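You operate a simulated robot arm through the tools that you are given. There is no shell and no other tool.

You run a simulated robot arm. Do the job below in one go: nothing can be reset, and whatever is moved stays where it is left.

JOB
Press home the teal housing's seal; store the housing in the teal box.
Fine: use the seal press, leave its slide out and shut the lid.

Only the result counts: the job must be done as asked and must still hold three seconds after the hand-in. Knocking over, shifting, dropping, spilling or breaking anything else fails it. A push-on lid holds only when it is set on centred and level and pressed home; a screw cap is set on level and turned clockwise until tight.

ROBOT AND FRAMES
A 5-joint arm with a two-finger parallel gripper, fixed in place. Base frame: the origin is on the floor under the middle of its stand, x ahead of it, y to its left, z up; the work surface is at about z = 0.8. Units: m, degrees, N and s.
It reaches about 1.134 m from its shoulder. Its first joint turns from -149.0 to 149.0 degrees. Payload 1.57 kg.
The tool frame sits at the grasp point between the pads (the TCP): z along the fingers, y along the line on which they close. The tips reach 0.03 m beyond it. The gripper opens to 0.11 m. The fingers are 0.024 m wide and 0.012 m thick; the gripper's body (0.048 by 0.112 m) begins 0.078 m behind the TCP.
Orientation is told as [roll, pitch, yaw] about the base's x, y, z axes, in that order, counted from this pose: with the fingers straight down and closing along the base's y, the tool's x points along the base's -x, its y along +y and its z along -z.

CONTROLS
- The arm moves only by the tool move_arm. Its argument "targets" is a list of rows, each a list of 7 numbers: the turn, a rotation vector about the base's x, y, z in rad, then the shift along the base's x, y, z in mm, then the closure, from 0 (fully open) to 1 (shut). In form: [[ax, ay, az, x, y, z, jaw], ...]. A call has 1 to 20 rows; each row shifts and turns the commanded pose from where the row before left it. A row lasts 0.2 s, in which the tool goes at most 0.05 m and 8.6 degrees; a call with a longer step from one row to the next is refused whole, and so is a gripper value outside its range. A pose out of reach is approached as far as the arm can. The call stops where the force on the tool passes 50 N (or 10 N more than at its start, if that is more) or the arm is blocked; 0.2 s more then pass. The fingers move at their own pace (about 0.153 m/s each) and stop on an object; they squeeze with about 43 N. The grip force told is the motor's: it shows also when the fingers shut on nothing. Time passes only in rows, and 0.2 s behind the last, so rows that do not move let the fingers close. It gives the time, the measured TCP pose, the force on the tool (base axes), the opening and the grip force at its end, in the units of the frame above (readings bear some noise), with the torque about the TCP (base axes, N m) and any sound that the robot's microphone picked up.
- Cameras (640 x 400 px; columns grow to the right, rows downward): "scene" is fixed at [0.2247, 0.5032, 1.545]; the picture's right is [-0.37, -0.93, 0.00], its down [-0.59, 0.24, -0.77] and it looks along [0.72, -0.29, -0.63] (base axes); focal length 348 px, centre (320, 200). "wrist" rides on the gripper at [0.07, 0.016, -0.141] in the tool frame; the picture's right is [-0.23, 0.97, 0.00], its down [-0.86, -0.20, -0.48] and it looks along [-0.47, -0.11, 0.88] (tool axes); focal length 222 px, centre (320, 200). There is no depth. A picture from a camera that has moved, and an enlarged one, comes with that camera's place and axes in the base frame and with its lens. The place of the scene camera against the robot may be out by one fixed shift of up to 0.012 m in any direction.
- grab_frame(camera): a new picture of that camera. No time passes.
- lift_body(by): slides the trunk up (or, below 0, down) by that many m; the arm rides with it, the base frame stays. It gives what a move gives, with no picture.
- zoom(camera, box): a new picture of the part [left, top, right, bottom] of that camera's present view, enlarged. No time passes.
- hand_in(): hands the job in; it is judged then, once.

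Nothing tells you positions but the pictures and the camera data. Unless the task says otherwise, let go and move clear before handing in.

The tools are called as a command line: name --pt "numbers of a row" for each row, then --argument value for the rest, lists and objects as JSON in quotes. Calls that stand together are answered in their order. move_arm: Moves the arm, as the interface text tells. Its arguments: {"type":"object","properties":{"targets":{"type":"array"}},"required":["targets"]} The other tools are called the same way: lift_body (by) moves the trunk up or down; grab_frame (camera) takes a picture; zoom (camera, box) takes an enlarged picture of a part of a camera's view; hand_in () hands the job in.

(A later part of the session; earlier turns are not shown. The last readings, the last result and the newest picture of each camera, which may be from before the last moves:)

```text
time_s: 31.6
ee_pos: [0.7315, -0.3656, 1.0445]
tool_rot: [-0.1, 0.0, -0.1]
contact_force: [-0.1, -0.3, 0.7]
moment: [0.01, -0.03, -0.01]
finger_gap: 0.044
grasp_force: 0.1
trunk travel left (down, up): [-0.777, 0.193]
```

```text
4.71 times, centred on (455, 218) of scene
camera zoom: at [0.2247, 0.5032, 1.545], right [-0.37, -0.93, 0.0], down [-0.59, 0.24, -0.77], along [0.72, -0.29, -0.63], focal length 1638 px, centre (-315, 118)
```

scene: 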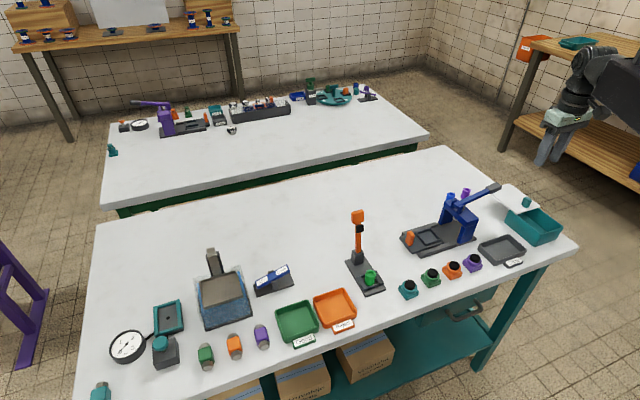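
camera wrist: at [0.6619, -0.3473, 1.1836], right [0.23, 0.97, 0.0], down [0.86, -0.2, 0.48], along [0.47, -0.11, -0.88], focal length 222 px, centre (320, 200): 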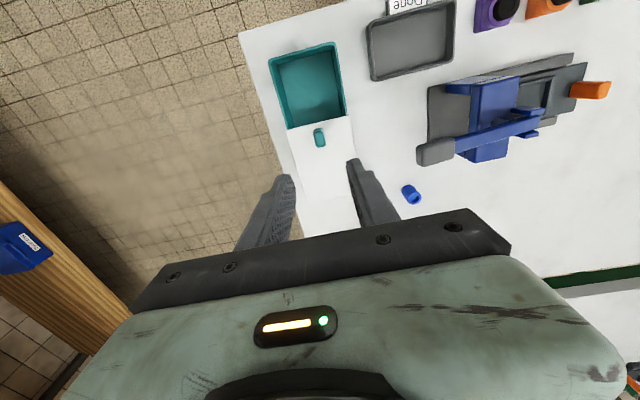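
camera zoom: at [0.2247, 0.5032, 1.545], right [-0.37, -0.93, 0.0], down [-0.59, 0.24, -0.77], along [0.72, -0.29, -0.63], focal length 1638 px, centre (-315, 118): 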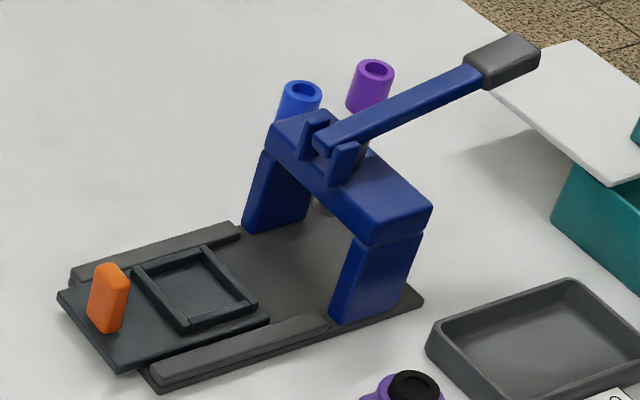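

The box is open and empty, the lid stays back. Now I zoom in on the housing and on the nest to size the heights.

zoom --camera "scene" --box '[392, 274, 424, 304]'

zoom --camera "scene" --box '[396, 215, 452, 260]'

```text
13.33 times, centred on (408, 289) of scene
camera zoom: at [0.2247, 0.5032, 1.545], right [-0.37, -0.93, 0.0], down [-0.59, 0.24, -0.77], along [0.72, -0.29, -0.63], focal length 4641 px, centre (-853, -987)
```

zoom: 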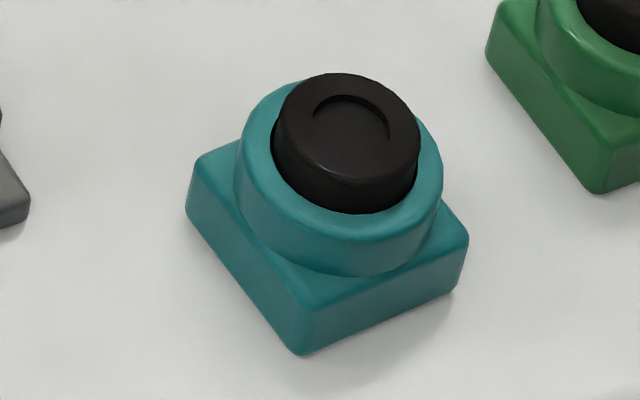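

```text
8.89 times, centred on (424, 238) of scene
camera zoom: at [0.2247, 0.5032, 1.545], right [-0.37, -0.93, 0.0], down [-0.59, 0.24, -0.77], along [0.72, -0.29, -0.63], focal length 3094 px, centre (-604, -133)
```

zoom: 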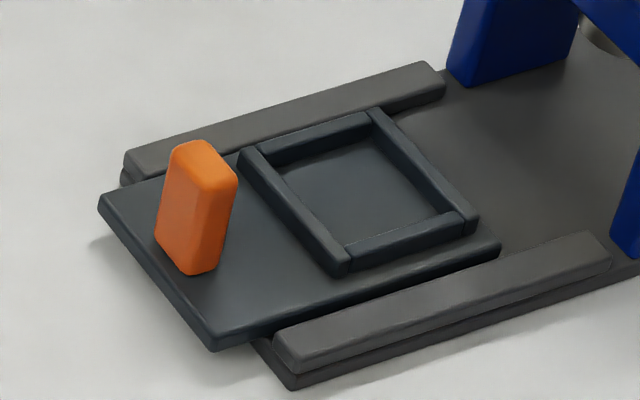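

The housing is about 11 mm base + 9 mm round collar (both ~37 mm wide) with the seal standing ~10 mm proud; the nest walls are only about 6 mm high. I'll grip at the collar with the fingers closing along x, so I turn the tool about -86° and move over the teal housing.

move_arm --pt "0 0 -0.13645 -9.3 42.3 0 0.4" --pt "0 0 -0.13645 -9.3 42.3 0 0.4" --pt "0 0 -0.13645 -9.3 42.3 0 0.4" --pt "0 0 -0.13645 -9.3 42.3 0 0.4" --pt "0 0 -0.13645 -9.3 42.3 0 0.4" --pt "0 0 -0.13645 -9.3 42.3 0 0.4" --pt "0 0 -0.13645 -9.3 42.3 0 0.4" --pt "0 0 -0.13645 -9.3 42.3 0 0.4" --pt "0 0 -0.13645 -9.3 42.3 0 0.4" --pt "0 0 -0.13645 -9.3 42.3 0 0.4" --pt "0 0 -0.13645 -9.3 42.3 0 0.4" --pt "0 0 0 0 0 0 0.4"

grab_frame --camera "wrist"

zoom --camera "wrist" --box '[240, 130, 400, 230]'

```text
time_s: 34.2
ee_pos: [0.6298, 0.1042, 1.043]
tool_rot: [-0.1, 0.0, -86.1]
contact_force: [0.2, 0.7, 0.0]
moment: [0.03, -0.01, -0.05]
finger_gap: 0.0659
grasp_force: 0.1
trunk travel left (down, up): [-0.777, 0.193]
```

```text
taken
camera wrist: at [0.6413, 0.1759, 1.1837], right [0.99, -0.16, 0.0], down [-0.14, -0.87, 0.48], along [-0.08, -0.47, -0.88], focal length 222 px, centre (320, 200)
```

wrist: 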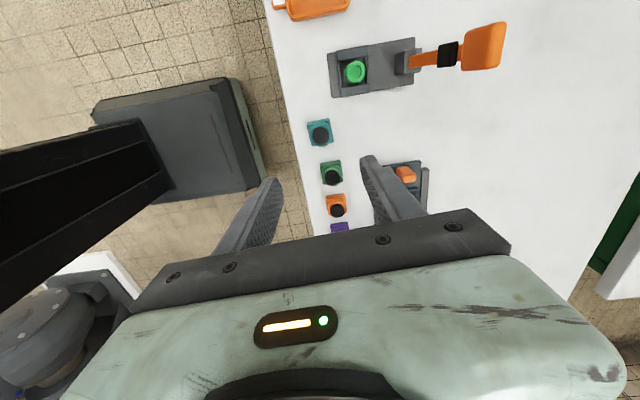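

```text
4.00 times, centred on (320, 180) of wrist
camera zoom: at [0.6413, 0.1759, 1.1837], right [0.99, -0.16, 0.0], down [-0.14, -0.87, 0.48], along [-0.08, -0.47, -0.88], focal length 888 px, centre (320, 280)
```

zoom: 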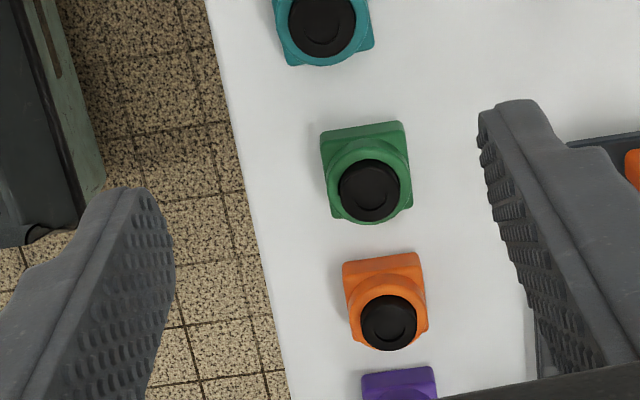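

The teal seal centre triangulates again to (0.630, 0.098). I shift y by -5.5 mm and lower to just above it for a check.

move_arm --pt "0 0 0 0 -5.5 0 0.4" --pt "0 0 0 0 0 0 0.4"

lift_body --by -0.12

grab_frame --camera "wrist"

zoom --camera "wrist" --box '[240, 110, 400, 210]'

```text
time_s: 34.8
ee_pos: [0.629, 0.0965, 1.0446]
tool_rot: [0.0, 0.0, -85.9]
contact_force: [-0.2, -1.1, 0.7]
moment: [0.0, 0.0, -0.01]
finger_gap: 0.0657
grasp_force: 0.1
trunk travel left (down, up): [-0.777, 0.193]
```

```text
time_s: 36.3
ee_pos: [0.6296, 0.0978, 0.9228]
tool_rot: [-0.1, 0.0, -86.0]
contact_force: [-0.2, 0.5, 0.3]
moment: [-0.02, 0.0, 0.01]
finger_gap: 0.0659
grasp_force: 0.0
trunk travel left (down, up): [-0.657, 0.313]
```

```text
taken
camera wrist: at [0.6408, 0.1691, 1.0638], right [0.99, -0.16, 0.0], down [-0.14, -0.87, 0.48], along [-0.08, -0.47, -0.88], focal length 222 px, centre (320, 200)
```

wrist: 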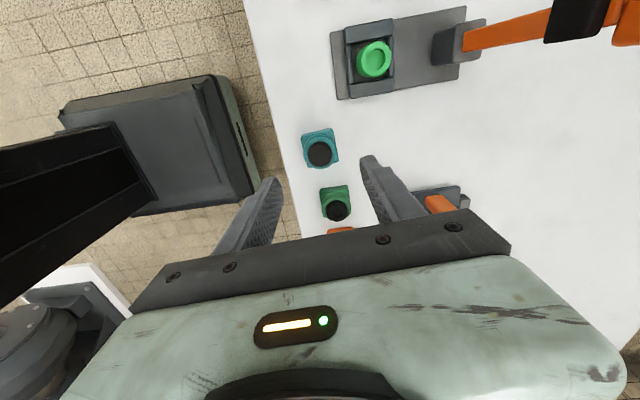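

```text
4.00 times, centred on (320, 160) of wrist
camera zoom: at [0.6408, 0.1691, 1.0638], right [0.99, -0.16, 0.0], down [-0.14, -0.87, 0.48], along [-0.08, -0.47, -0.88], focal length 888 px, centre (320, 360)
```

zoom: 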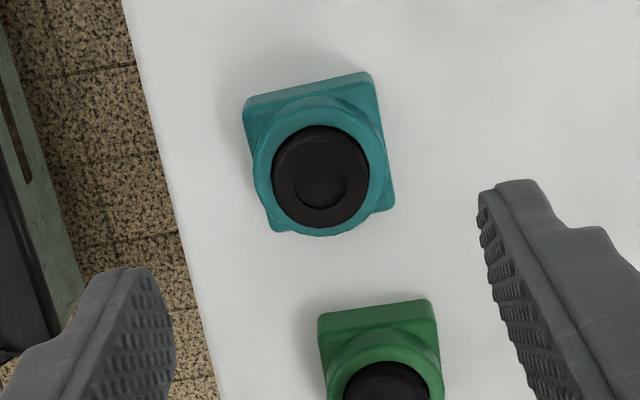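

The housing sits at (0.630, 0.099), turned about +2°. I trim the tool yaw by -2° and y by +1 mm, then lower around it.

move_arm --pt "0 0 -0.035 0.3 1.2 0 0.4" --pt "0 0 0 0 0 0 0.4"

lift_body --by -0.07

zoom --camera "wrist" --box '[220, 120, 420, 245]'

zoom --camera "scene" --box '[370, 240, 450, 310]'

```text
time_s: 36.9
ee_pos: [0.6307, 0.0986, 0.9238]
tool_rot: [0.0, 0.1, -88.0]
contact_force: [0.8, 0.5, -0.5]
moment: [-0.02, 0.03, -0.02]
finger_gap: 0.066
grasp_force: 0.2
trunk travel left (down, up): [-0.657, 0.313]
```

```text
time_s: 38.0
ee_pos: [0.6288, 0.0971, 0.8546]
tool_rot: [-0.1, -0.1, -88.0]
contact_force: [-0.5, 0.1, -0.5]
moment: [0.02, -0.01, -0.02]
finger_gap: 0.0661
grasp_force: 0.0
trunk travel left (down, up): [-0.587, 0.383]
```

```text
3.20 times, centred on (320, 182) of wrist
camera zoom: at [0.6437, 0.1695, 0.9937], right [0.98, -0.19, 0.0], down [-0.17, -0.86, 0.48], along [-0.09, -0.47, -0.88], focal length 711 px, centre (320, 256)
```

zoom: 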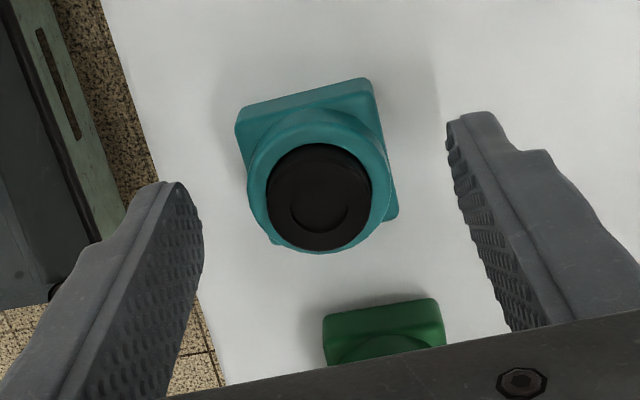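

```text
5.71 times, centred on (410, 275) of scene
camera zoom: at [0.2247, 0.5032, 1.545], right [-0.37, -0.93, 0.0], down [-0.59, 0.24, -0.77], along [0.72, -0.29, -0.63], focal length 1989 px, centre (-194, -229)
```

zoom: 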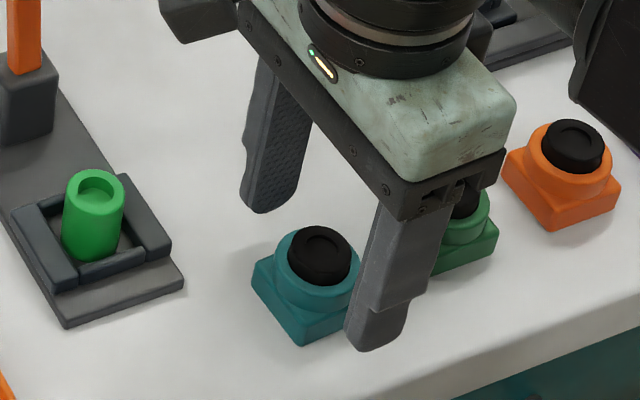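

Aligned well. I lower the last 14 mm (tips ≈0.81, at the collar) and close on the housing.

lift_body --by -0.014

move_arm --pt "0 0 0 0 0 0 0.55" --pt "0 0 0 0 0 0 0.7" --pt "0 0 0 0 0 0 0.85" --pt "0 0 0 0 0 0 1" --pt "0 0 0 0 0 0 1"

zoom --camera "wrist" --box '[220, 120, 420, 245]'

zoom --camera "scene" --box '[370, 240, 450, 310]'

```text
time_s: 38.6
ee_pos: [0.6294, 0.0992, 0.8387]
tool_rot: [0.0, 0.0, -88.0]
contact_force: [0.3, -0.1, -0.1]
moment: [-0.02, 0.0, 0.0]
finger_gap: 0.0661
grasp_force: 0.1
trunk travel left (down, up): [-0.573, 0.397]
```

```text
time_s: 39.8
ee_pos: [0.6296, 0.099, 0.8391]
tool_rot: [0.0, 0.0, -87.9]
contact_force: [-0.1, -0.7, 1.2]
moment: [0.01, 0.04, 0.07]
finger_gap: 0.0373
grasp_force: 43.2
trunk travel left (down, up): [-0.573, 0.397]
```

```text
3.20 times, centred on (320, 182) of wrist
camera zoom: at [0.6437, 0.1696, 0.9798], right [0.98, -0.19, 0.0], down [-0.17, -0.86, 0.48], along [-0.09, -0.47, -0.88], focal length 711 px, centre (320, 256)
```

zoom: 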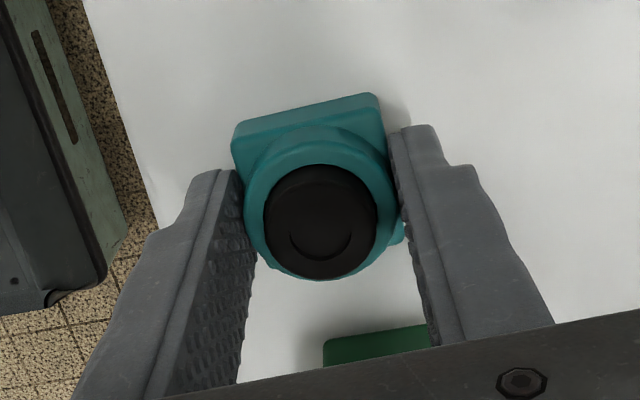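

```text
5.71 times, centred on (410, 275) of scene
camera zoom: at [0.2247, 0.5032, 1.545], right [-0.37, -0.93, 0.0], down [-0.59, 0.24, -0.77], along [0.72, -0.29, -0.63], focal length 1989 px, centre (-194, -229)
```

zoom: 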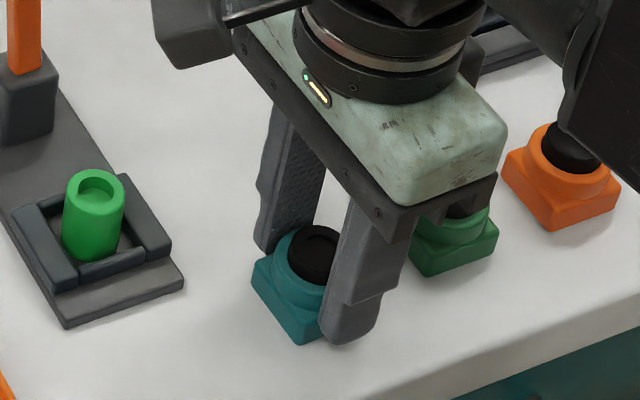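

The housing is gripped (37.3 mm). I lift it 80 mm, check it holds, and carry it above the nest while turning -4° to match the nest.

lift_body --by 0.08

move_arm --pt "0 0 -0.014 13 -14.8 0 1" --pt "0 0 -0.014 26 -29.6 0 1" --pt "0 0 -0.014 26 -29.6 0 1" --pt "0 0 -0.014 26 -29.6 0 1" --pt "0 0 -0.014 26 -29.6 0 1" --pt "0 0 0 13 -14.8 0 1" --pt "0 0 0 0 0 0 1"

grab_frame --camera "wrist"

zoom --camera "wrist" --box '[220, 100, 420, 225]'

zoom --camera "scene" --box '[390, 180, 490, 260]'

```text
time_s: 41.0
ee_pos: [0.63, 0.0986, 0.9194]
tool_rot: [-0.1, 0.0, -88.0]
contact_force: [-0.1, 0.6, 0.6]
moment: [-0.01, 0.0, 0.0]
finger_gap: 0.0
grasp_force: 21.4
trunk travel left (down, up): [-0.653, 0.317]
```

```text
time_s: 42.6
ee_pos: [0.7575, -0.0493, 0.9195]
tool_rot: [0.0, 0.1, -91.9]
contact_force: [0.1, 0.5, -0.6]
moment: [0.02, -0.02, -0.02]
finger_gap: 0.0
grasp_force: 21.5
trunk travel left (down, up): [-0.653, 0.317]
```

```text
taken
camera wrist: at [0.7763, 0.0202, 1.0597], right [0.97, -0.26, 0.0], down [-0.23, -0.85, 0.48], along [-0.13, -0.46, -0.88], focal length 222 px, centre (320, 200)
```

wrist: 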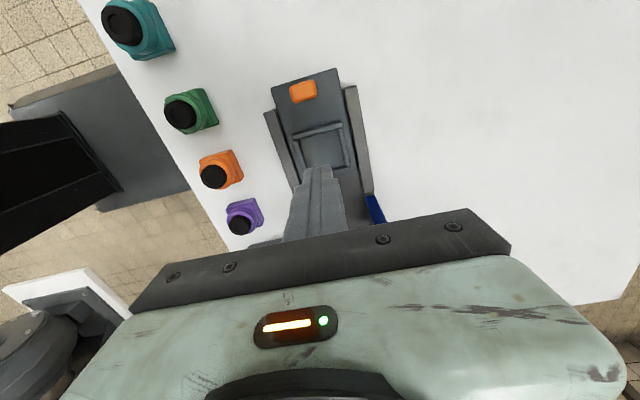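

```text
3.20 times, centred on (320, 162) of wrist
camera zoom: at [0.7763, 0.0202, 1.0597], right [0.97, -0.26, 0.0], down [-0.23, -0.85, 0.48], along [-0.13, -0.46, -0.88], focal length 711 px, centre (320, 320)
```

zoom: 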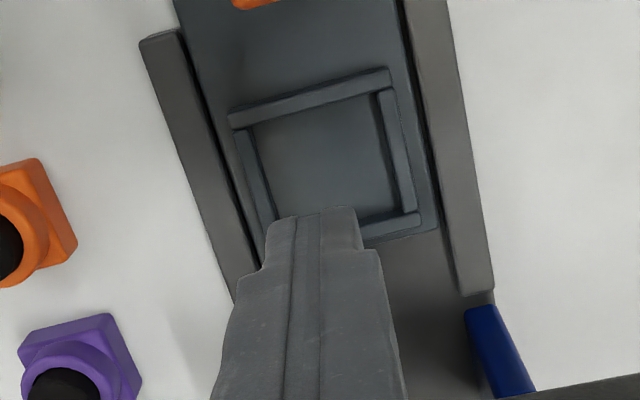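

```text
5.00 times, centred on (440, 220) of scene
camera zoom: at [0.2247, 0.5032, 1.545], right [-0.37, -0.93, 0.0], down [-0.59, 0.24, -0.77], along [0.72, -0.29, -0.63], focal length 1740 px, centre (-280, 100)
```

zoom: 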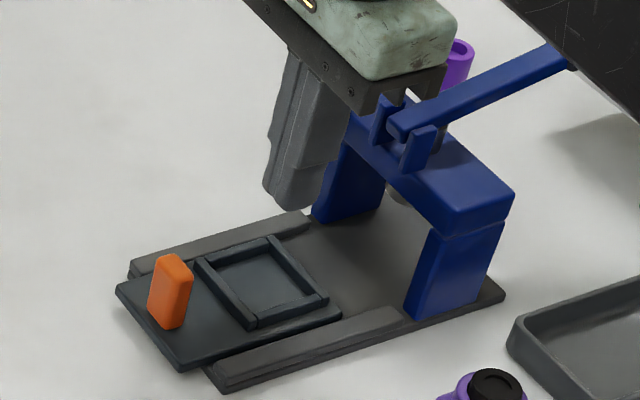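

The housing slipped out of the grip during the lift (gap is now 0). I check how it stands now before retrying with a deeper grip.

zoom --camera "scene" --box '[380, 255, 460, 305]'

grab_frame --camera "scene"

zoom --camera "scene" --box '[392, 274, 424, 304]'

```text
8.00 times, centred on (420, 280) of scene
camera zoom: at [0.2247, 0.5032, 1.545], right [-0.37, -0.93, 0.0], down [-0.59, 0.24, -0.77], along [0.72, -0.29, -0.63], focal length 2785 px, centre (-480, -440)
```

zoom: 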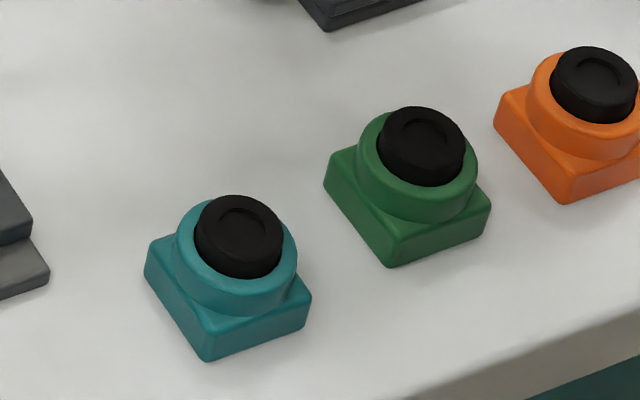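

```text
taken
```

scene: 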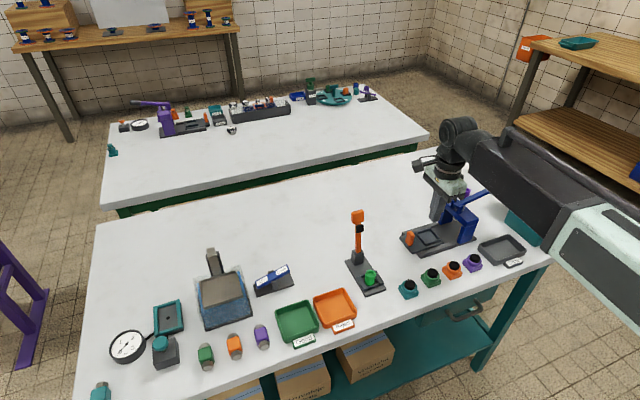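

```text
13.33 times, centred on (408, 289) of scene
camera zoom: at [0.2247, 0.5032, 1.545], right [-0.37, -0.93, 0.0], down [-0.59, 0.24, -0.77], along [0.72, -0.29, -0.63], focal length 4641 px, centre (-853, -987)
```

zoom: 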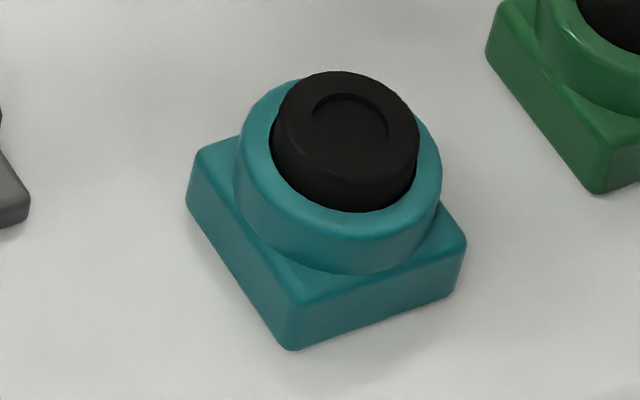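

The housing is still standing in place, shifted by well under a millimetre. It slipped because the pads only caught the base's rounded top edge; I'll return and grip squarely on the collar, about 4 mm higher.

move_arm --pt "0 0 0.014 -13 14.8 0 0.4" --pt "0 0 0.014 -26 29.6 0 0.4" --pt "0 0 0.014 -26 29.6 0 0.4" --pt "0 0 0.014 -26 29.6 0 0.4" --pt "0 0 0.014 -26 29.6 0 0.4" --pt "0 0 0 -13 14.8 0 0.4" --pt "0 0 0 0 0 0 0.4"

zoom --camera "wrist" --box '[220, 100, 420, 225]'

```text
time_s: 44.2
ee_pos: [0.6291, 0.0977, 0.9198]
tool_rot: [-0.2, 0.0, -88.0]
contact_force: [-0.6, 0.2, 0.0]
moment: [0.0, -0.03, -0.02]
finger_gap: 0.066
grasp_force: 0.0
trunk travel left (down, up): [-0.653, 0.317]
```

```text
3.20 times, centred on (320, 162) of wrist
camera zoom: at [0.6432, 0.1683, 1.0597], right [0.98, -0.19, 0.0], down [-0.17, -0.86, 0.48], along [-0.09, -0.47, -0.88], focal length 711 px, centre (320, 320)
```

zoom: 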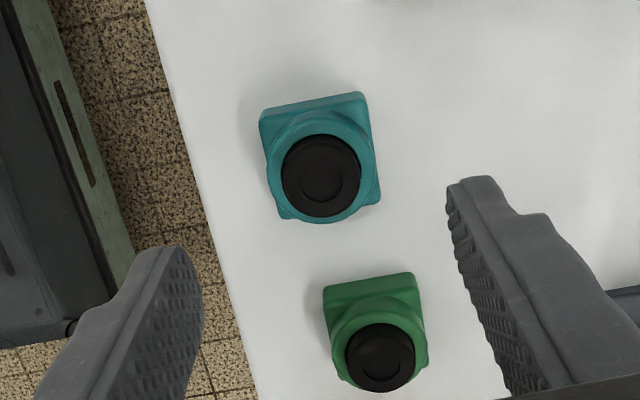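

The housing is at (0.630, 0.099) still. I lower so the tips are just above the base's top (collar only) and close; the gap reading will tell the collar's size.

lift_body --by -0.0757

move_arm --pt "0 0 0 0 0 0 0.55" --pt "0 0 0 0 0 0 0.7" --pt "0 0 0 0 0 0 0.85" --pt "0 0 0 0 0 0 1" --pt "0 0 0 0 0 0 1"

zoom --camera "wrist" --box '[240, 120, 400, 220]'

zoom --camera "scene" --box '[388, 264, 428, 304]'

```text
time_s: 45.3
ee_pos: [0.6294, 0.0983, 0.8439]
tool_rot: [-0.1, 0.0, -88.0]
contact_force: [0.0, 0.1, 0.1]
moment: [-0.02, 0.02, 0.02]
finger_gap: 0.0661
grasp_force: 0.0
trunk travel left (down, up): [-0.577, 0.393]
```

```text
time_s: 46.5
ee_pos: [0.6287, 0.0965, 0.8437]
tool_rot: [0.0, 0.0, -88.1]
contact_force: [0.3, -0.9, 1.6]
moment: [0.03, -0.02, -0.03]
finger_gap: 0.0371
grasp_force: 43.0
trunk travel left (down, up): [-0.577, 0.393]
```

```text
4.00 times, centred on (320, 170) of wrist
camera zoom: at [0.6433, 0.1679, 0.9841], right [0.98, -0.19, 0.0], down [-0.17, -0.86, 0.48], along [-0.09, -0.47, -0.88], focal length 888 px, centre (320, 320)
```

zoom: 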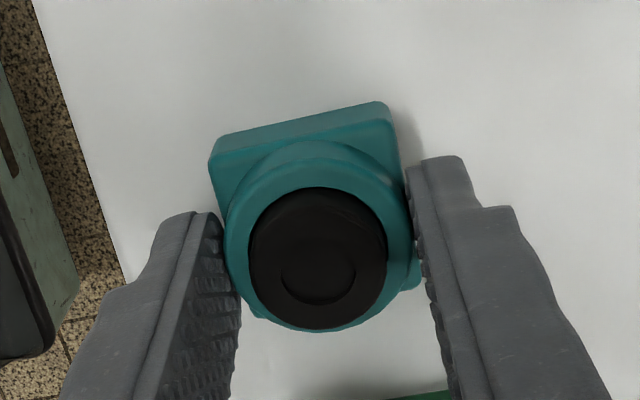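

```text
10.00 times, centred on (408, 284) of scene
camera zoom: at [0.2247, 0.5032, 1.545], right [-0.37, -0.93, 0.0], down [-0.59, 0.24, -0.77], along [0.72, -0.29, -0.63], focal length 3481 px, centre (-560, -640)
```

zoom: 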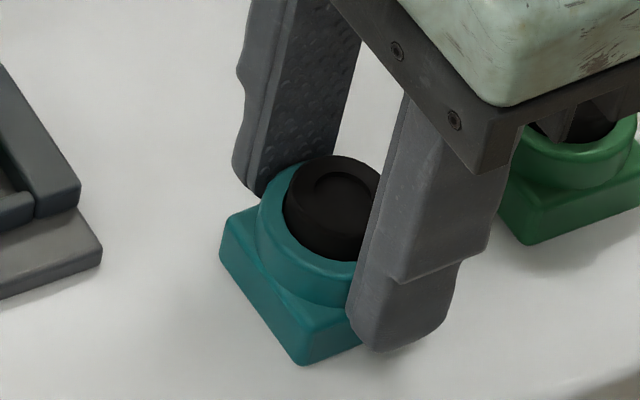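

Gap is 37.1 mm, so the collar is about as wide as the base. I lift just 5 mm to see whether it holds.

lift_body --by 0.005

zoom --camera "scene" --box '[388, 264, 428, 304]'

zoom --camera "wrist" --box '[240, 120, 400, 220]'

```text
time_s: 47.0
ee_pos: [0.6302, 0.097, 0.8498]
tool_rot: [0.0, -0.1, -87.9]
contact_force: [0.3, 0.7, -0.5]
moment: [0.02, 0.04, -0.02]
finger_gap: 0.0375
grasp_force: 42.9
trunk travel left (down, up): [-0.582, 0.388]
```

```text
10.00 times, centred on (408, 284) of scene
camera zoom: at [0.2247, 0.5032, 1.545], right [-0.37, -0.93, 0.0], down [-0.59, 0.24, -0.77], along [0.72, -0.29, -0.63], focal length 3481 px, centre (-560, -640)
```

zoom: 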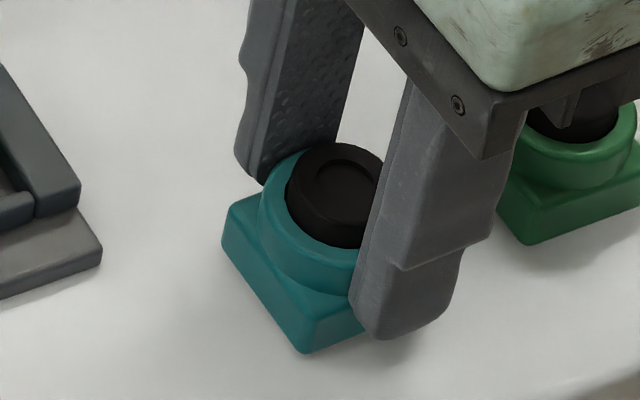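

```text
4.00 times, centred on (320, 170) of wrist
camera zoom: at [0.6435, 0.1679, 0.9889], right [0.98, -0.19, 0.0], down [-0.17, -0.86, 0.48], along [-0.09, -0.47, -0.88], focal length 888 px, centre (320, 320)
```

zoom: 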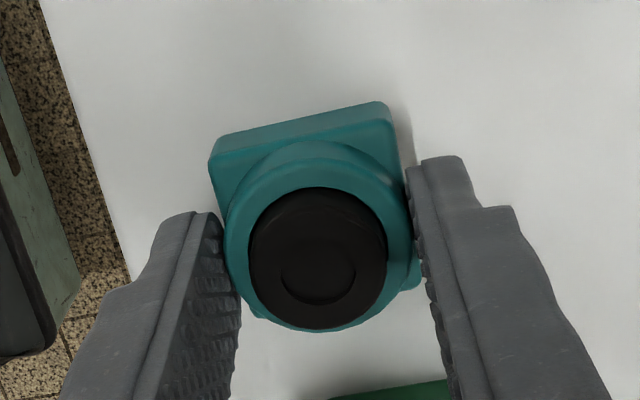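

It holds and rises with the fingers. I'll lift in small steps, checking the gap each time.

lift_body --by 0.01

lift_body --by 0.01

zoom --camera "wrist" --box '[240, 120, 400, 220]'

```text
time_s: 47.6
ee_pos: [0.6294, 0.0982, 0.8589]
tool_rot: [0.0, 0.0, -88.0]
contact_force: [0.3, -0.6, -2.0]
moment: [-0.01, -0.01, -0.01]
finger_gap: 0.0375
grasp_force: 42.8
trunk travel left (down, up): [-0.592, 0.378]
```

```text
time_s: 48.2
ee_pos: [0.6299, 0.0972, 0.8685]
tool_rot: [0.1, -0.1, -88.0]
contact_force: [-0.4, 0.4, -1.2]
moment: [0.02, 0.02, 0.0]
finger_gap: 0.0374
grasp_force: 43.1
trunk travel left (down, up): [-0.602, 0.368]
```

```text
4.00 times, centred on (320, 170) of wrist
camera zoom: at [0.6435, 0.1679, 1.009], right [0.98, -0.19, 0.0], down [-0.17, -0.86, 0.48], along [-0.09, -0.47, -0.88], focal length 888 px, centre (320, 320)
```

zoom: 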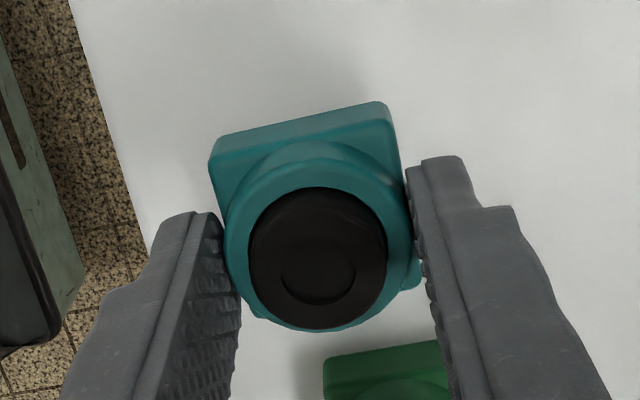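

No slip. I continue up in 10 mm steps to clear the press handle.

lift_body --by 0.01

lift_body --by 0.01

lift_body --by 0.01

lift_body --by 0.01

zoom --camera "wrist" --box '[240, 120, 400, 220]'

```text
time_s: 48.8
ee_pos: [0.6293, 0.0974, 0.8783]
tool_rot: [-0.1, 0.0, -88.0]
contact_force: [-0.1, 0.0, -1.6]
moment: [0.03, -0.03, -0.05]
finger_gap: 0.0373
grasp_force: 43.3
trunk travel left (down, up): [-0.612, 0.358]
```

```text
time_s: 49.4
ee_pos: [0.6303, 0.0965, 0.8892]
tool_rot: [0.1, 0.0, -87.9]
contact_force: [-0.5, 0.6, -1.9]
moment: [-0.06, 0.0, -0.01]
finger_gap: 0.0373
grasp_force: 43.2
trunk travel left (down, up): [-0.622, 0.348]
```

```text
time_s: 49.9
ee_pos: [0.6293, 0.0972, 0.8991]
tool_rot: [0.0, -0.1, -88.0]
contact_force: [0.3, 0.0, -1.4]
moment: [0.03, 0.0, 0.0]
finger_gap: 0.0374
grasp_force: 43.1
trunk travel left (down, up): [-0.632, 0.338]
```

```text
time_s: 50.5
ee_pos: [0.6291, 0.0965, 0.9079]
tool_rot: [0.0, 0.0, -88.1]
contact_force: [0.4, 0.3, -1.8]
moment: [-0.02, 0.06, -0.03]
finger_gap: 0.0372
grasp_force: 43.0
trunk travel left (down, up): [-0.642, 0.328]
```

```text
4.00 times, centred on (320, 170) of wrist
camera zoom: at [0.6435, 0.1679, 1.0489], right [0.98, -0.19, 0.0], down [-0.17, -0.86, 0.48], along [-0.09, -0.47, -0.88], focal length 888 px, centre (320, 320)
```

zoom: 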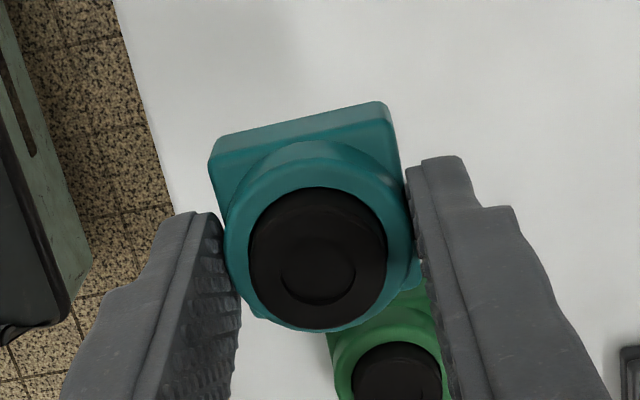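

The grip is solid (weight ≈1.7 N). Housing centre is about 1.5 mm +y of the TCP. I carry it to the nest centre (≈0.760, -0.0495), turning -3°.

move_arm --pt "0 0 -0.008 8 -9 0 1" --pt "0 0 -0.008 16 -18.4 0 1" --pt "0 0 -0.008 22 -25 0 1" --pt "0 0 -0.008 22 -25 0 1" --pt "0 0 -0.008 22 -25 0 1" --pt "0 0 -0.008 20 -23 0 1" --pt "0 0 -0.008 14 -16 0 1" --pt "0 0 0 6.2 -7 0 1" --pt "0 0 0 0 0 0 1" --pt "0 0 0 0 0 0 1"

zoom --camera "wrist" --box '[220, 80, 420, 205]'

zoom --camera "scene" --box '[390, 190, 490, 260]'

```text
time_s: 52.7
ee_pos: [0.7583, -0.0514, 0.9086]
tool_rot: [0.0, 0.1, -91.3]
contact_force: [-0.2, 0.1, -0.7]
moment: [0.02, 0.01, 0.04]
finger_gap: 0.0374
grasp_force: 42.5
trunk travel left (down, up): [-0.642, 0.328]
```

```text
3.20 times, centred on (320, 142) of wrist
camera zoom: at [0.7765, 0.0191, 1.0489], right [0.97, -0.25, 0.0], down [-0.22, -0.85, 0.48], along [-0.12, -0.46, -0.88], focal length 711 px, centre (320, 384)
```

zoom: 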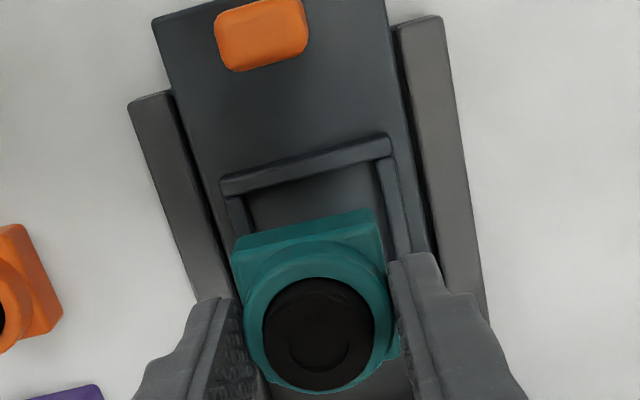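

```text
5.71 times, centred on (440, 225) of scene
camera zoom: at [0.2247, 0.5032, 1.545], right [-0.37, -0.93, 0.0], down [-0.59, 0.24, -0.77], along [0.72, -0.29, -0.63], focal length 1989 px, centre (-366, 57)
```

zoom: 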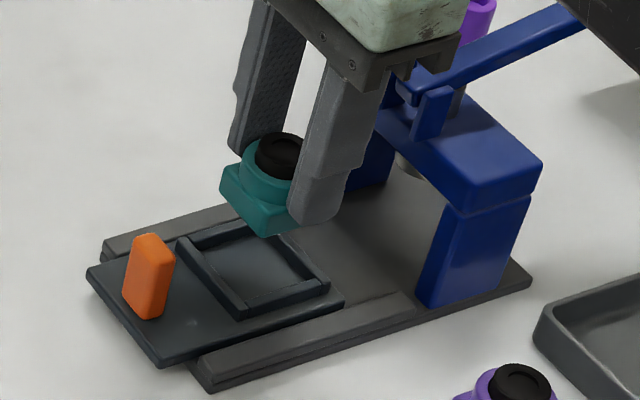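

The housing is nearly over the nest; it needs about +1.4 mm x, -2 mm y and -2° yaw. I apply that and lower to just above the walls.

move_arm --pt "0 0 -0.017 0.7 -1 0 1" --pt "0 0 -0.018 0.7 -1 0 1" --pt "0 0 0 0 0 0 1"

lift_body --by -0.02

lift_body --by -0.018

zoom --camera "wrist" --box '[220, 80, 420, 205]'

zoom --camera "scene" --box '[400, 205, 470, 255]'

```text
time_s: 53.5
ee_pos: [0.7601, -0.0529, 0.9087]
tool_rot: [-0.1, 0.0, -93.3]
contact_force: [0.5, -0.6, -1.9]
moment: [0.01, -0.01, 0.0]
finger_gap: 0.0374
grasp_force: 42.8
trunk travel left (down, up): [-0.642, 0.328]
```

```text
time_s: 54.2
ee_pos: [0.7605, -0.0518, 0.8889]
tool_rot: [0.0, 0.0, -93.4]
contact_force: [-0.8, 0.0, -1.8]
moment: [0.01, -0.02, 0.0]
finger_gap: 0.0374
grasp_force: 43.2
trunk travel left (down, up): [-0.622, 0.348]
```

```text
time_s: 54.8
ee_pos: [0.7619, -0.0542, 0.8705]
tool_rot: [0.0, -0.1, -93.2]
contact_force: [0.2, 1.0, -2.2]
moment: [0.0, 0.03, -0.01]
finger_gap: 0.0375
grasp_force: 43.2
trunk travel left (down, up): [-0.604, 0.366]
```

```text
3.20 times, centred on (320, 142) of wrist
camera zoom: at [0.7811, 0.0164, 1.0109], right [0.96, -0.28, 0.0], down [-0.25, -0.84, 0.48], along [-0.14, -0.46, -0.88], focal length 711 px, centre (320, 384)
```

zoom: 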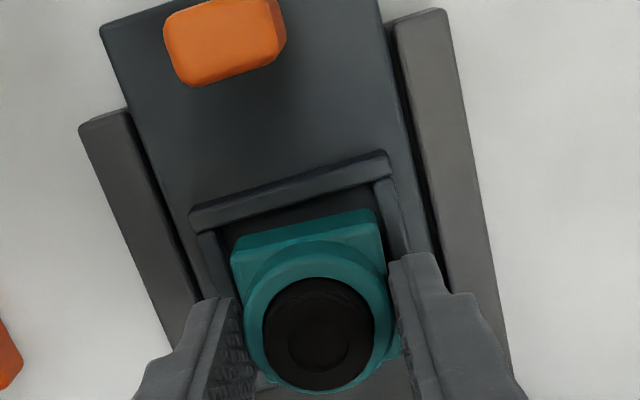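

```text
8.00 times, centred on (435, 230) of scene
camera zoom: at [0.2247, 0.5032, 1.545], right [-0.37, -0.93, 0.0], down [-0.59, 0.24, -0.77], along [0.72, -0.29, -0.63], focal length 2785 px, centre (-600, -40)
```

zoom: 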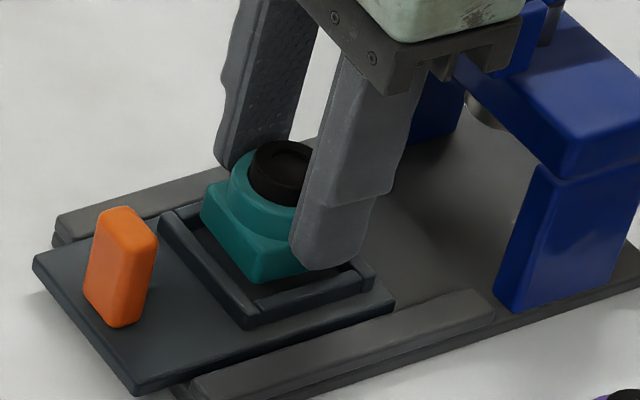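

Housing and nest centres agree to about 1 mm. I lower into the nest in small steps, watching the force.

lift_body --by -0.006

lift_body --by -0.003

zoom --camera "scene" --box '[400, 205, 470, 255]'

zoom --camera "wrist" --box '[220, 80, 420, 205]'

```text
time_s: 55.4
ee_pos: [0.7601, -0.0535, 0.8654]
tool_rot: [-0.1, 0.1, -93.2]
contact_force: [-0.2, -0.1, -2.0]
moment: [-0.01, -0.01, 0.0]
finger_gap: 0.0375
grasp_force: 42.7
trunk travel left (down, up): [-0.598, 0.372]
```

```text
time_s: 55.9
ee_pos: [0.7608, -0.0531, 0.863]
tool_rot: [0.0, 0.0, -93.2]
contact_force: [1.1, 0.6, 2.7]
moment: [0.05, -0.02, 0.02]
finger_gap: 0.0372
grasp_force: 42.9
trunk travel left (down, up): [-0.595, 0.375]
```

```text
8.00 times, centred on (435, 230) of scene
camera zoom: at [0.2247, 0.5032, 1.545], right [-0.37, -0.93, 0.0], down [-0.59, 0.24, -0.77], along [0.72, -0.29, -0.63], focal length 2785 px, centre (-600, -40)
```

zoom: 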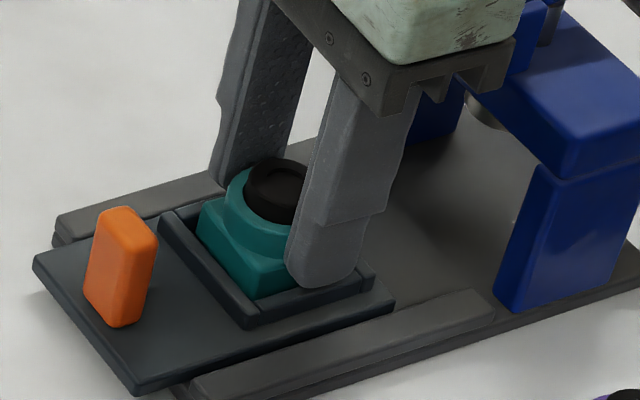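

```text
3.20 times, centred on (320, 142) of wrist
camera zoom: at [0.781, 0.0164, 1.0021], right [0.96, -0.28, 0.0], down [-0.25, -0.84, 0.48], along [-0.14, -0.46, -0.88], focal length 711 px, centre (320, 384)
```

zoom: 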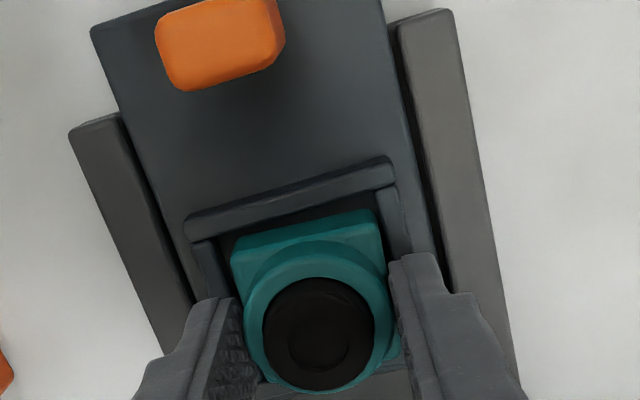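

lift_body --by -0.001

zoom --camera "scene" --box '[412, 215, 452, 245]'

```text
time_s: 56.4
ee_pos: [0.7596, -0.0517, 0.862]
tool_rot: [0.1, 0.0, -93.2]
contact_force: [7.2, 0.0, 20.1]
moment: [0.05, -0.09, -0.04]
finger_gap: 0.0373
grasp_force: 42.8
trunk travel left (down, up): [-0.594, 0.376]
```

```text
13.33 times, centred on (432, 230) of scene
camera zoom: at [0.2247, 0.5032, 1.545], right [-0.37, -0.93, 0.0], down [-0.59, 0.24, -0.77], along [0.72, -0.29, -0.63], focal length 4641 px, centre (-1173, -200)
```

zoom: 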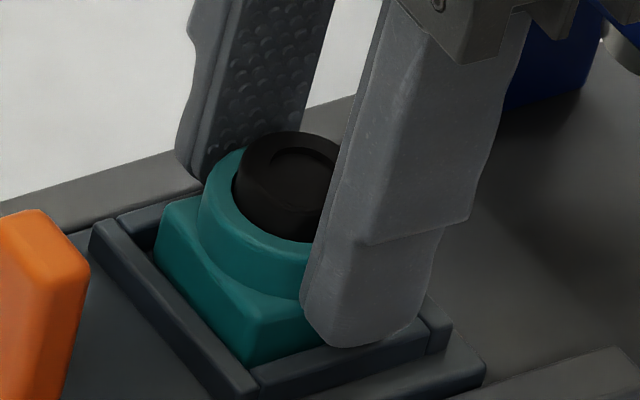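

The housing sits in the nest on its floor (20 N reaction). I ease up 1 mm, open a little and check.

lift_body --by 0.001

move_arm --pt "0 0 0 0 0 0 0.6" --pt "0 0 0 0 0 0 0.55" --pt "0 0 0 0 0 0 0.55"

zoom --camera "wrist" --box '[220, 80, 420, 205]'

zoom --camera "scene" --box '[412, 215, 452, 245]'

```text
time_s: 56.9
ee_pos: [0.7605, -0.0538, 0.8615]
tool_rot: [0.1, 0.0, -93.2]
contact_force: [3.3, 0.8, 7.7]
moment: [0.0, -0.19, -0.01]
finger_gap: 0.0372
grasp_force: 43.2
trunk travel left (down, up): [-0.595, 0.375]
```

```text
time_s: 57.7
ee_pos: [0.7601, -0.0533, 0.862]
tool_rot: [0.0, 0.1, -93.2]
contact_force: [-0.1, 0.0, 0.6]
moment: [0.01, 0.01, -0.03]
finger_gap: 0.0494
grasp_force: 0.1
trunk travel left (down, up): [-0.595, 0.375]
```

```text
3.20 times, centred on (320, 142) of wrist
camera zoom: at [0.781, 0.0164, 1.002], right [0.96, -0.28, 0.0], down [-0.25, -0.84, 0.48], along [-0.14, -0.46, -0.88], focal length 711 px, centre (320, 384)
```

zoom: 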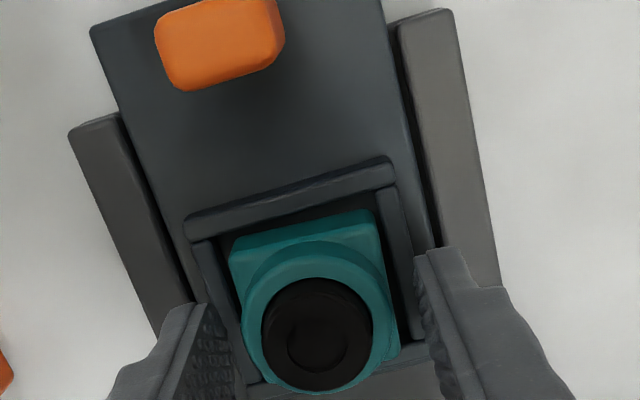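

```text
13.33 times, centred on (432, 230) of scene
camera zoom: at [0.2247, 0.5032, 1.545], right [-0.37, -0.93, 0.0], down [-0.59, 0.24, -0.77], along [0.72, -0.29, -0.63], focal length 4641 px, centre (-1173, -200)
```

zoom: 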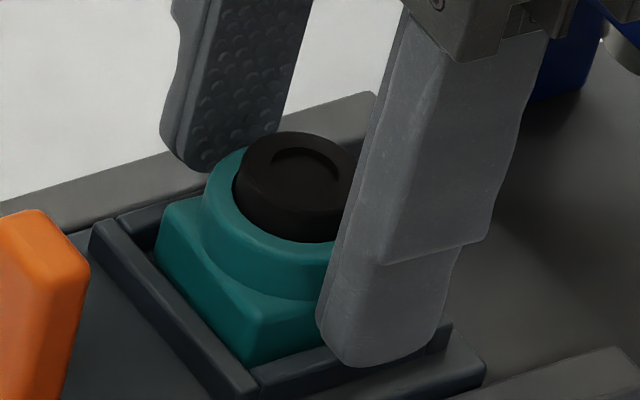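

Released and standing in the nest. I rise clear and look from above.

lift_body --by 0.03

lift_body --by 0.05

move_arm --pt "0 0 0 0 20 0 0.55" --pt "0 0 0 0 35 0 0.8" --pt "0 0 0 0 35 0 1" --pt "0 0 0 0 0 0 1" --pt "0 0 0 0 0 0 1"

grab_frame --camera "wrist"

zoom --camera "scene" --box '[395, 180, 495, 260]'

```text
time_s: 58.5
ee_pos: [0.7612, -0.0525, 0.8923]
tool_rot: [0.0, -0.1, -93.2]
contact_force: [0.8, -0.6, 0.1]
moment: [-0.03, 0.03, -0.03]
finger_gap: 0.0496
grasp_force: 0.0
trunk travel left (down, up): [-0.625, 0.345]
```

```text
time_s: 59.4
ee_pos: [0.7602, -0.0532, 0.9428]
tool_rot: [0.0, 0.0, -93.1]
contact_force: [-0.1, -0.2, -0.3]
moment: [-0.01, -0.02, -0.04]
finger_gap: 0.0493
grasp_force: 0.0
trunk travel left (down, up): [-0.675, 0.295]
```

```text
time_s: 60.6
ee_pos: [0.7607, 0.0372, 0.9418]
tool_rot: [0.0, 0.0, -93.3]
contact_force: [0.1, -0.4, 0.1]
moment: [-0.02, 0.01, -0.03]
finger_gap: 0.0004
grasp_force: 20.9
trunk travel left (down, up): [-0.675, 0.295]
```

```text
taken
camera wrist: at [0.7813, 0.1061, 1.082], right [0.96, -0.28, 0.0], down [-0.25, -0.84, 0.48], along [-0.14, -0.46, -0.88], focal length 222 px, centre (320, 200)
```

wrist: 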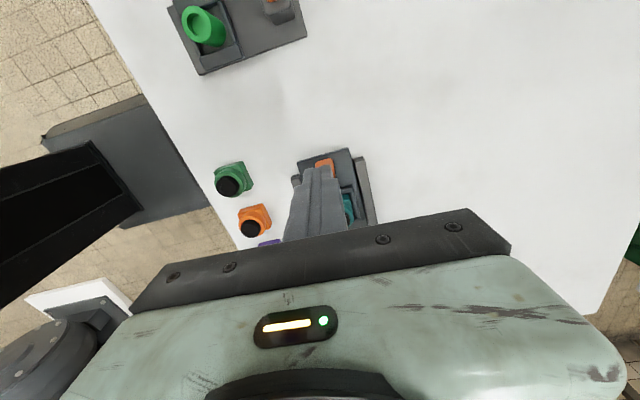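

```text
5.00 times, centred on (445, 220) of scene
camera zoom: at [0.2247, 0.5032, 1.545], right [-0.37, -0.93, 0.0], down [-0.59, 0.24, -0.77], along [0.72, -0.29, -0.63], focal length 1740 px, centre (-305, 100)
```

zoom: 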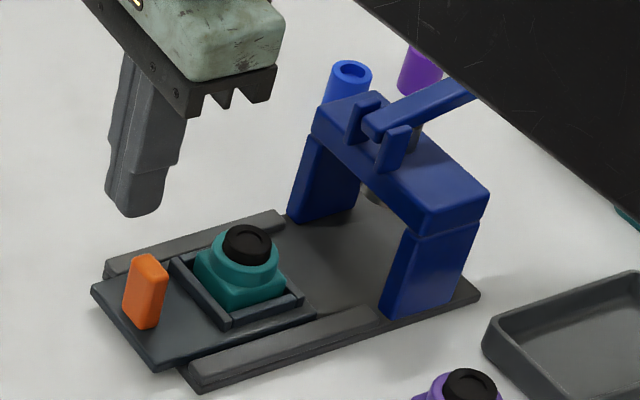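

The housing sits squarely in the nest. Next I grip the orange slide handle, at about (0.7605, 0.0145), and push the slide in. First I line up over it with the fingers open.

move_arm --pt "0 0 0.035 0 -9 0 0.55" --pt "0 0 0 0 -9 0 0.5" --pt "0 0 0 0 0 0 0.5"

grab_frame --camera "wrist"

zoom --camera "wrist" --box '[240, 120, 400, 220]'

```text
time_s: 61.4
ee_pos: [0.7618, 0.0181, 0.9429]
tool_rot: [0.0, 0.0, -91.2]
contact_force: [-0.2, 0.8, 1.4]
moment: [0.01, 0.01, -0.04]
finger_gap: 0.0548
grasp_force: 0.1
trunk travel left (down, up): [-0.675, 0.295]
```

```text
taken
camera wrist: at [0.7802, 0.0883, 1.082], right [0.97, -0.25, 0.0], down [-0.22, -0.85, 0.48], along [-0.12, -0.46, -0.88], focal length 222 px, centre (320, 200)
```

wrist: 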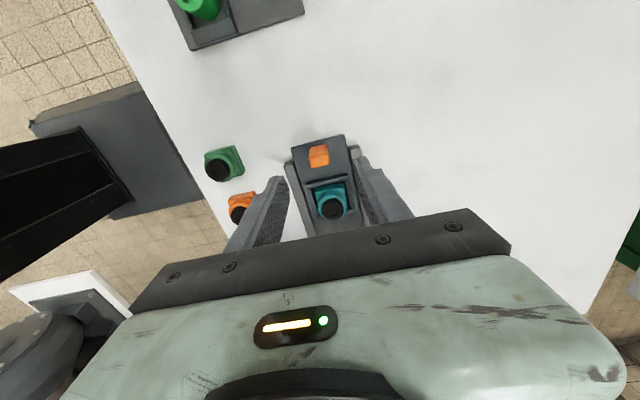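

```text
4.00 times, centred on (320, 170) of wrist
camera zoom: at [0.7802, 0.0883, 1.082], right [0.97, -0.25, 0.0], down [-0.22, -0.85, 0.48], along [-0.12, -0.46, -0.88], focal length 888 px, centre (320, 320)
```

zoom: 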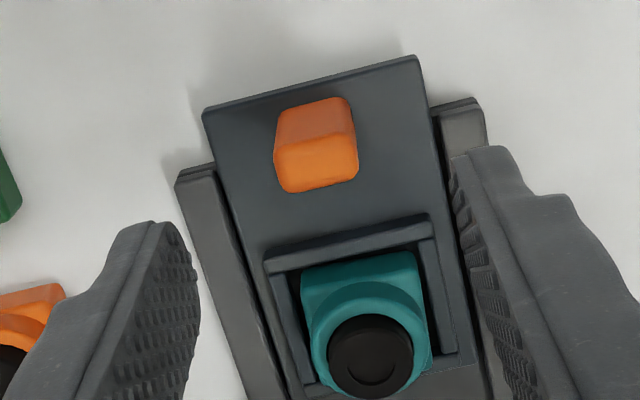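

Handle centre ≈(0.7605, 0.0135), top ≈0.852. I lower to straddle it and grip.

lift_body --by -0.08

move_arm --pt "0 0 0 0 0 0 0.7" --pt "0 0 0 0 0 0 0.85" --pt "0 0 0 0 0 0 1" --pt "0 0 0 0 0 0 1"

zoom --camera "scene" --box '[395, 195, 475, 255]'

```text
time_s: 62.6
ee_pos: [0.7614, 0.0173, 0.8608]
tool_rot: [0.0, 0.0, -91.3]
contact_force: [-0.7, 0.6, -0.6]
moment: [0.01, 0.0, 0.01]
finger_gap: 0.0549
grasp_force: 0.1
trunk travel left (down, up): [-0.595, 0.375]
```

```text
time_s: 63.6
ee_pos: [0.761, 0.0187, 0.8607]
tool_rot: [-0.2, 0.0, -91.2]
contact_force: [-26.5, 0.0, -16.4]
moment: [0.09, -0.21, 0.36]
finger_gap: 0.0218
grasp_force: 34.3
trunk travel left (down, up): [-0.595, 0.375]
```

```text
6.67 times, centred on (435, 225) of scene
camera zoom: at [0.2247, 0.5032, 1.545], right [-0.37, -0.93, 0.0], down [-0.59, 0.24, -0.77], along [0.72, -0.29, -0.63], focal length 2321 px, centre (-447, 33)
```

zoom: 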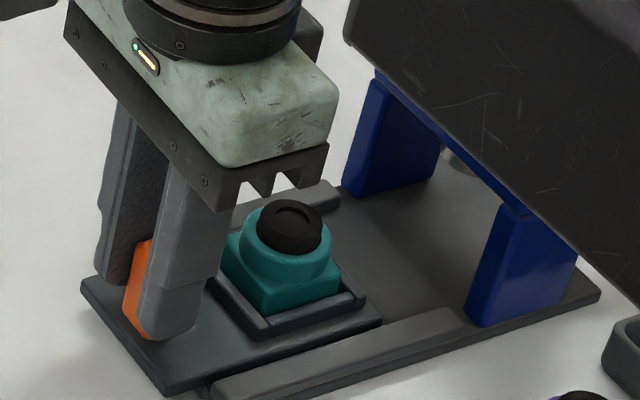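

Gripped, with -26 N sideways as the tool sits about 1.5 mm too far +x. I relieve it.

move_arm --pt "0 0 0 -1.3 0 0 1" --pt "0 0 0 0 0 0 1"

```text
time_s: 64.2
ee_pos: [0.7606, 0.0183, 0.8614]
tool_rot: [0.0, 0.0, -91.2]
contact_force: [-18.6, 0.6, -10.6]
moment: [0.05, 0.26, 0.39]
finger_gap: 0.0216
grasp_force: 34.6
trunk travel left (down, up): [-0.595, 0.375]
```

move_arm --pt "0 0 0 -1.5 0 0 1" --pt "0 0 0 0 0 0 1"

```text
time_s: 64.8
ee_pos: [0.7605, 0.0178, 0.862]
tool_rot: [0.1, 0.1, -91.2]
contact_force: [-0.3, -0.6, 5.6]
moment: [0.05, 0.58, 0.46]
finger_gap: 0.0215
grasp_force: 34.4
trunk travel left (down, up): [-0.595, 0.375]
```

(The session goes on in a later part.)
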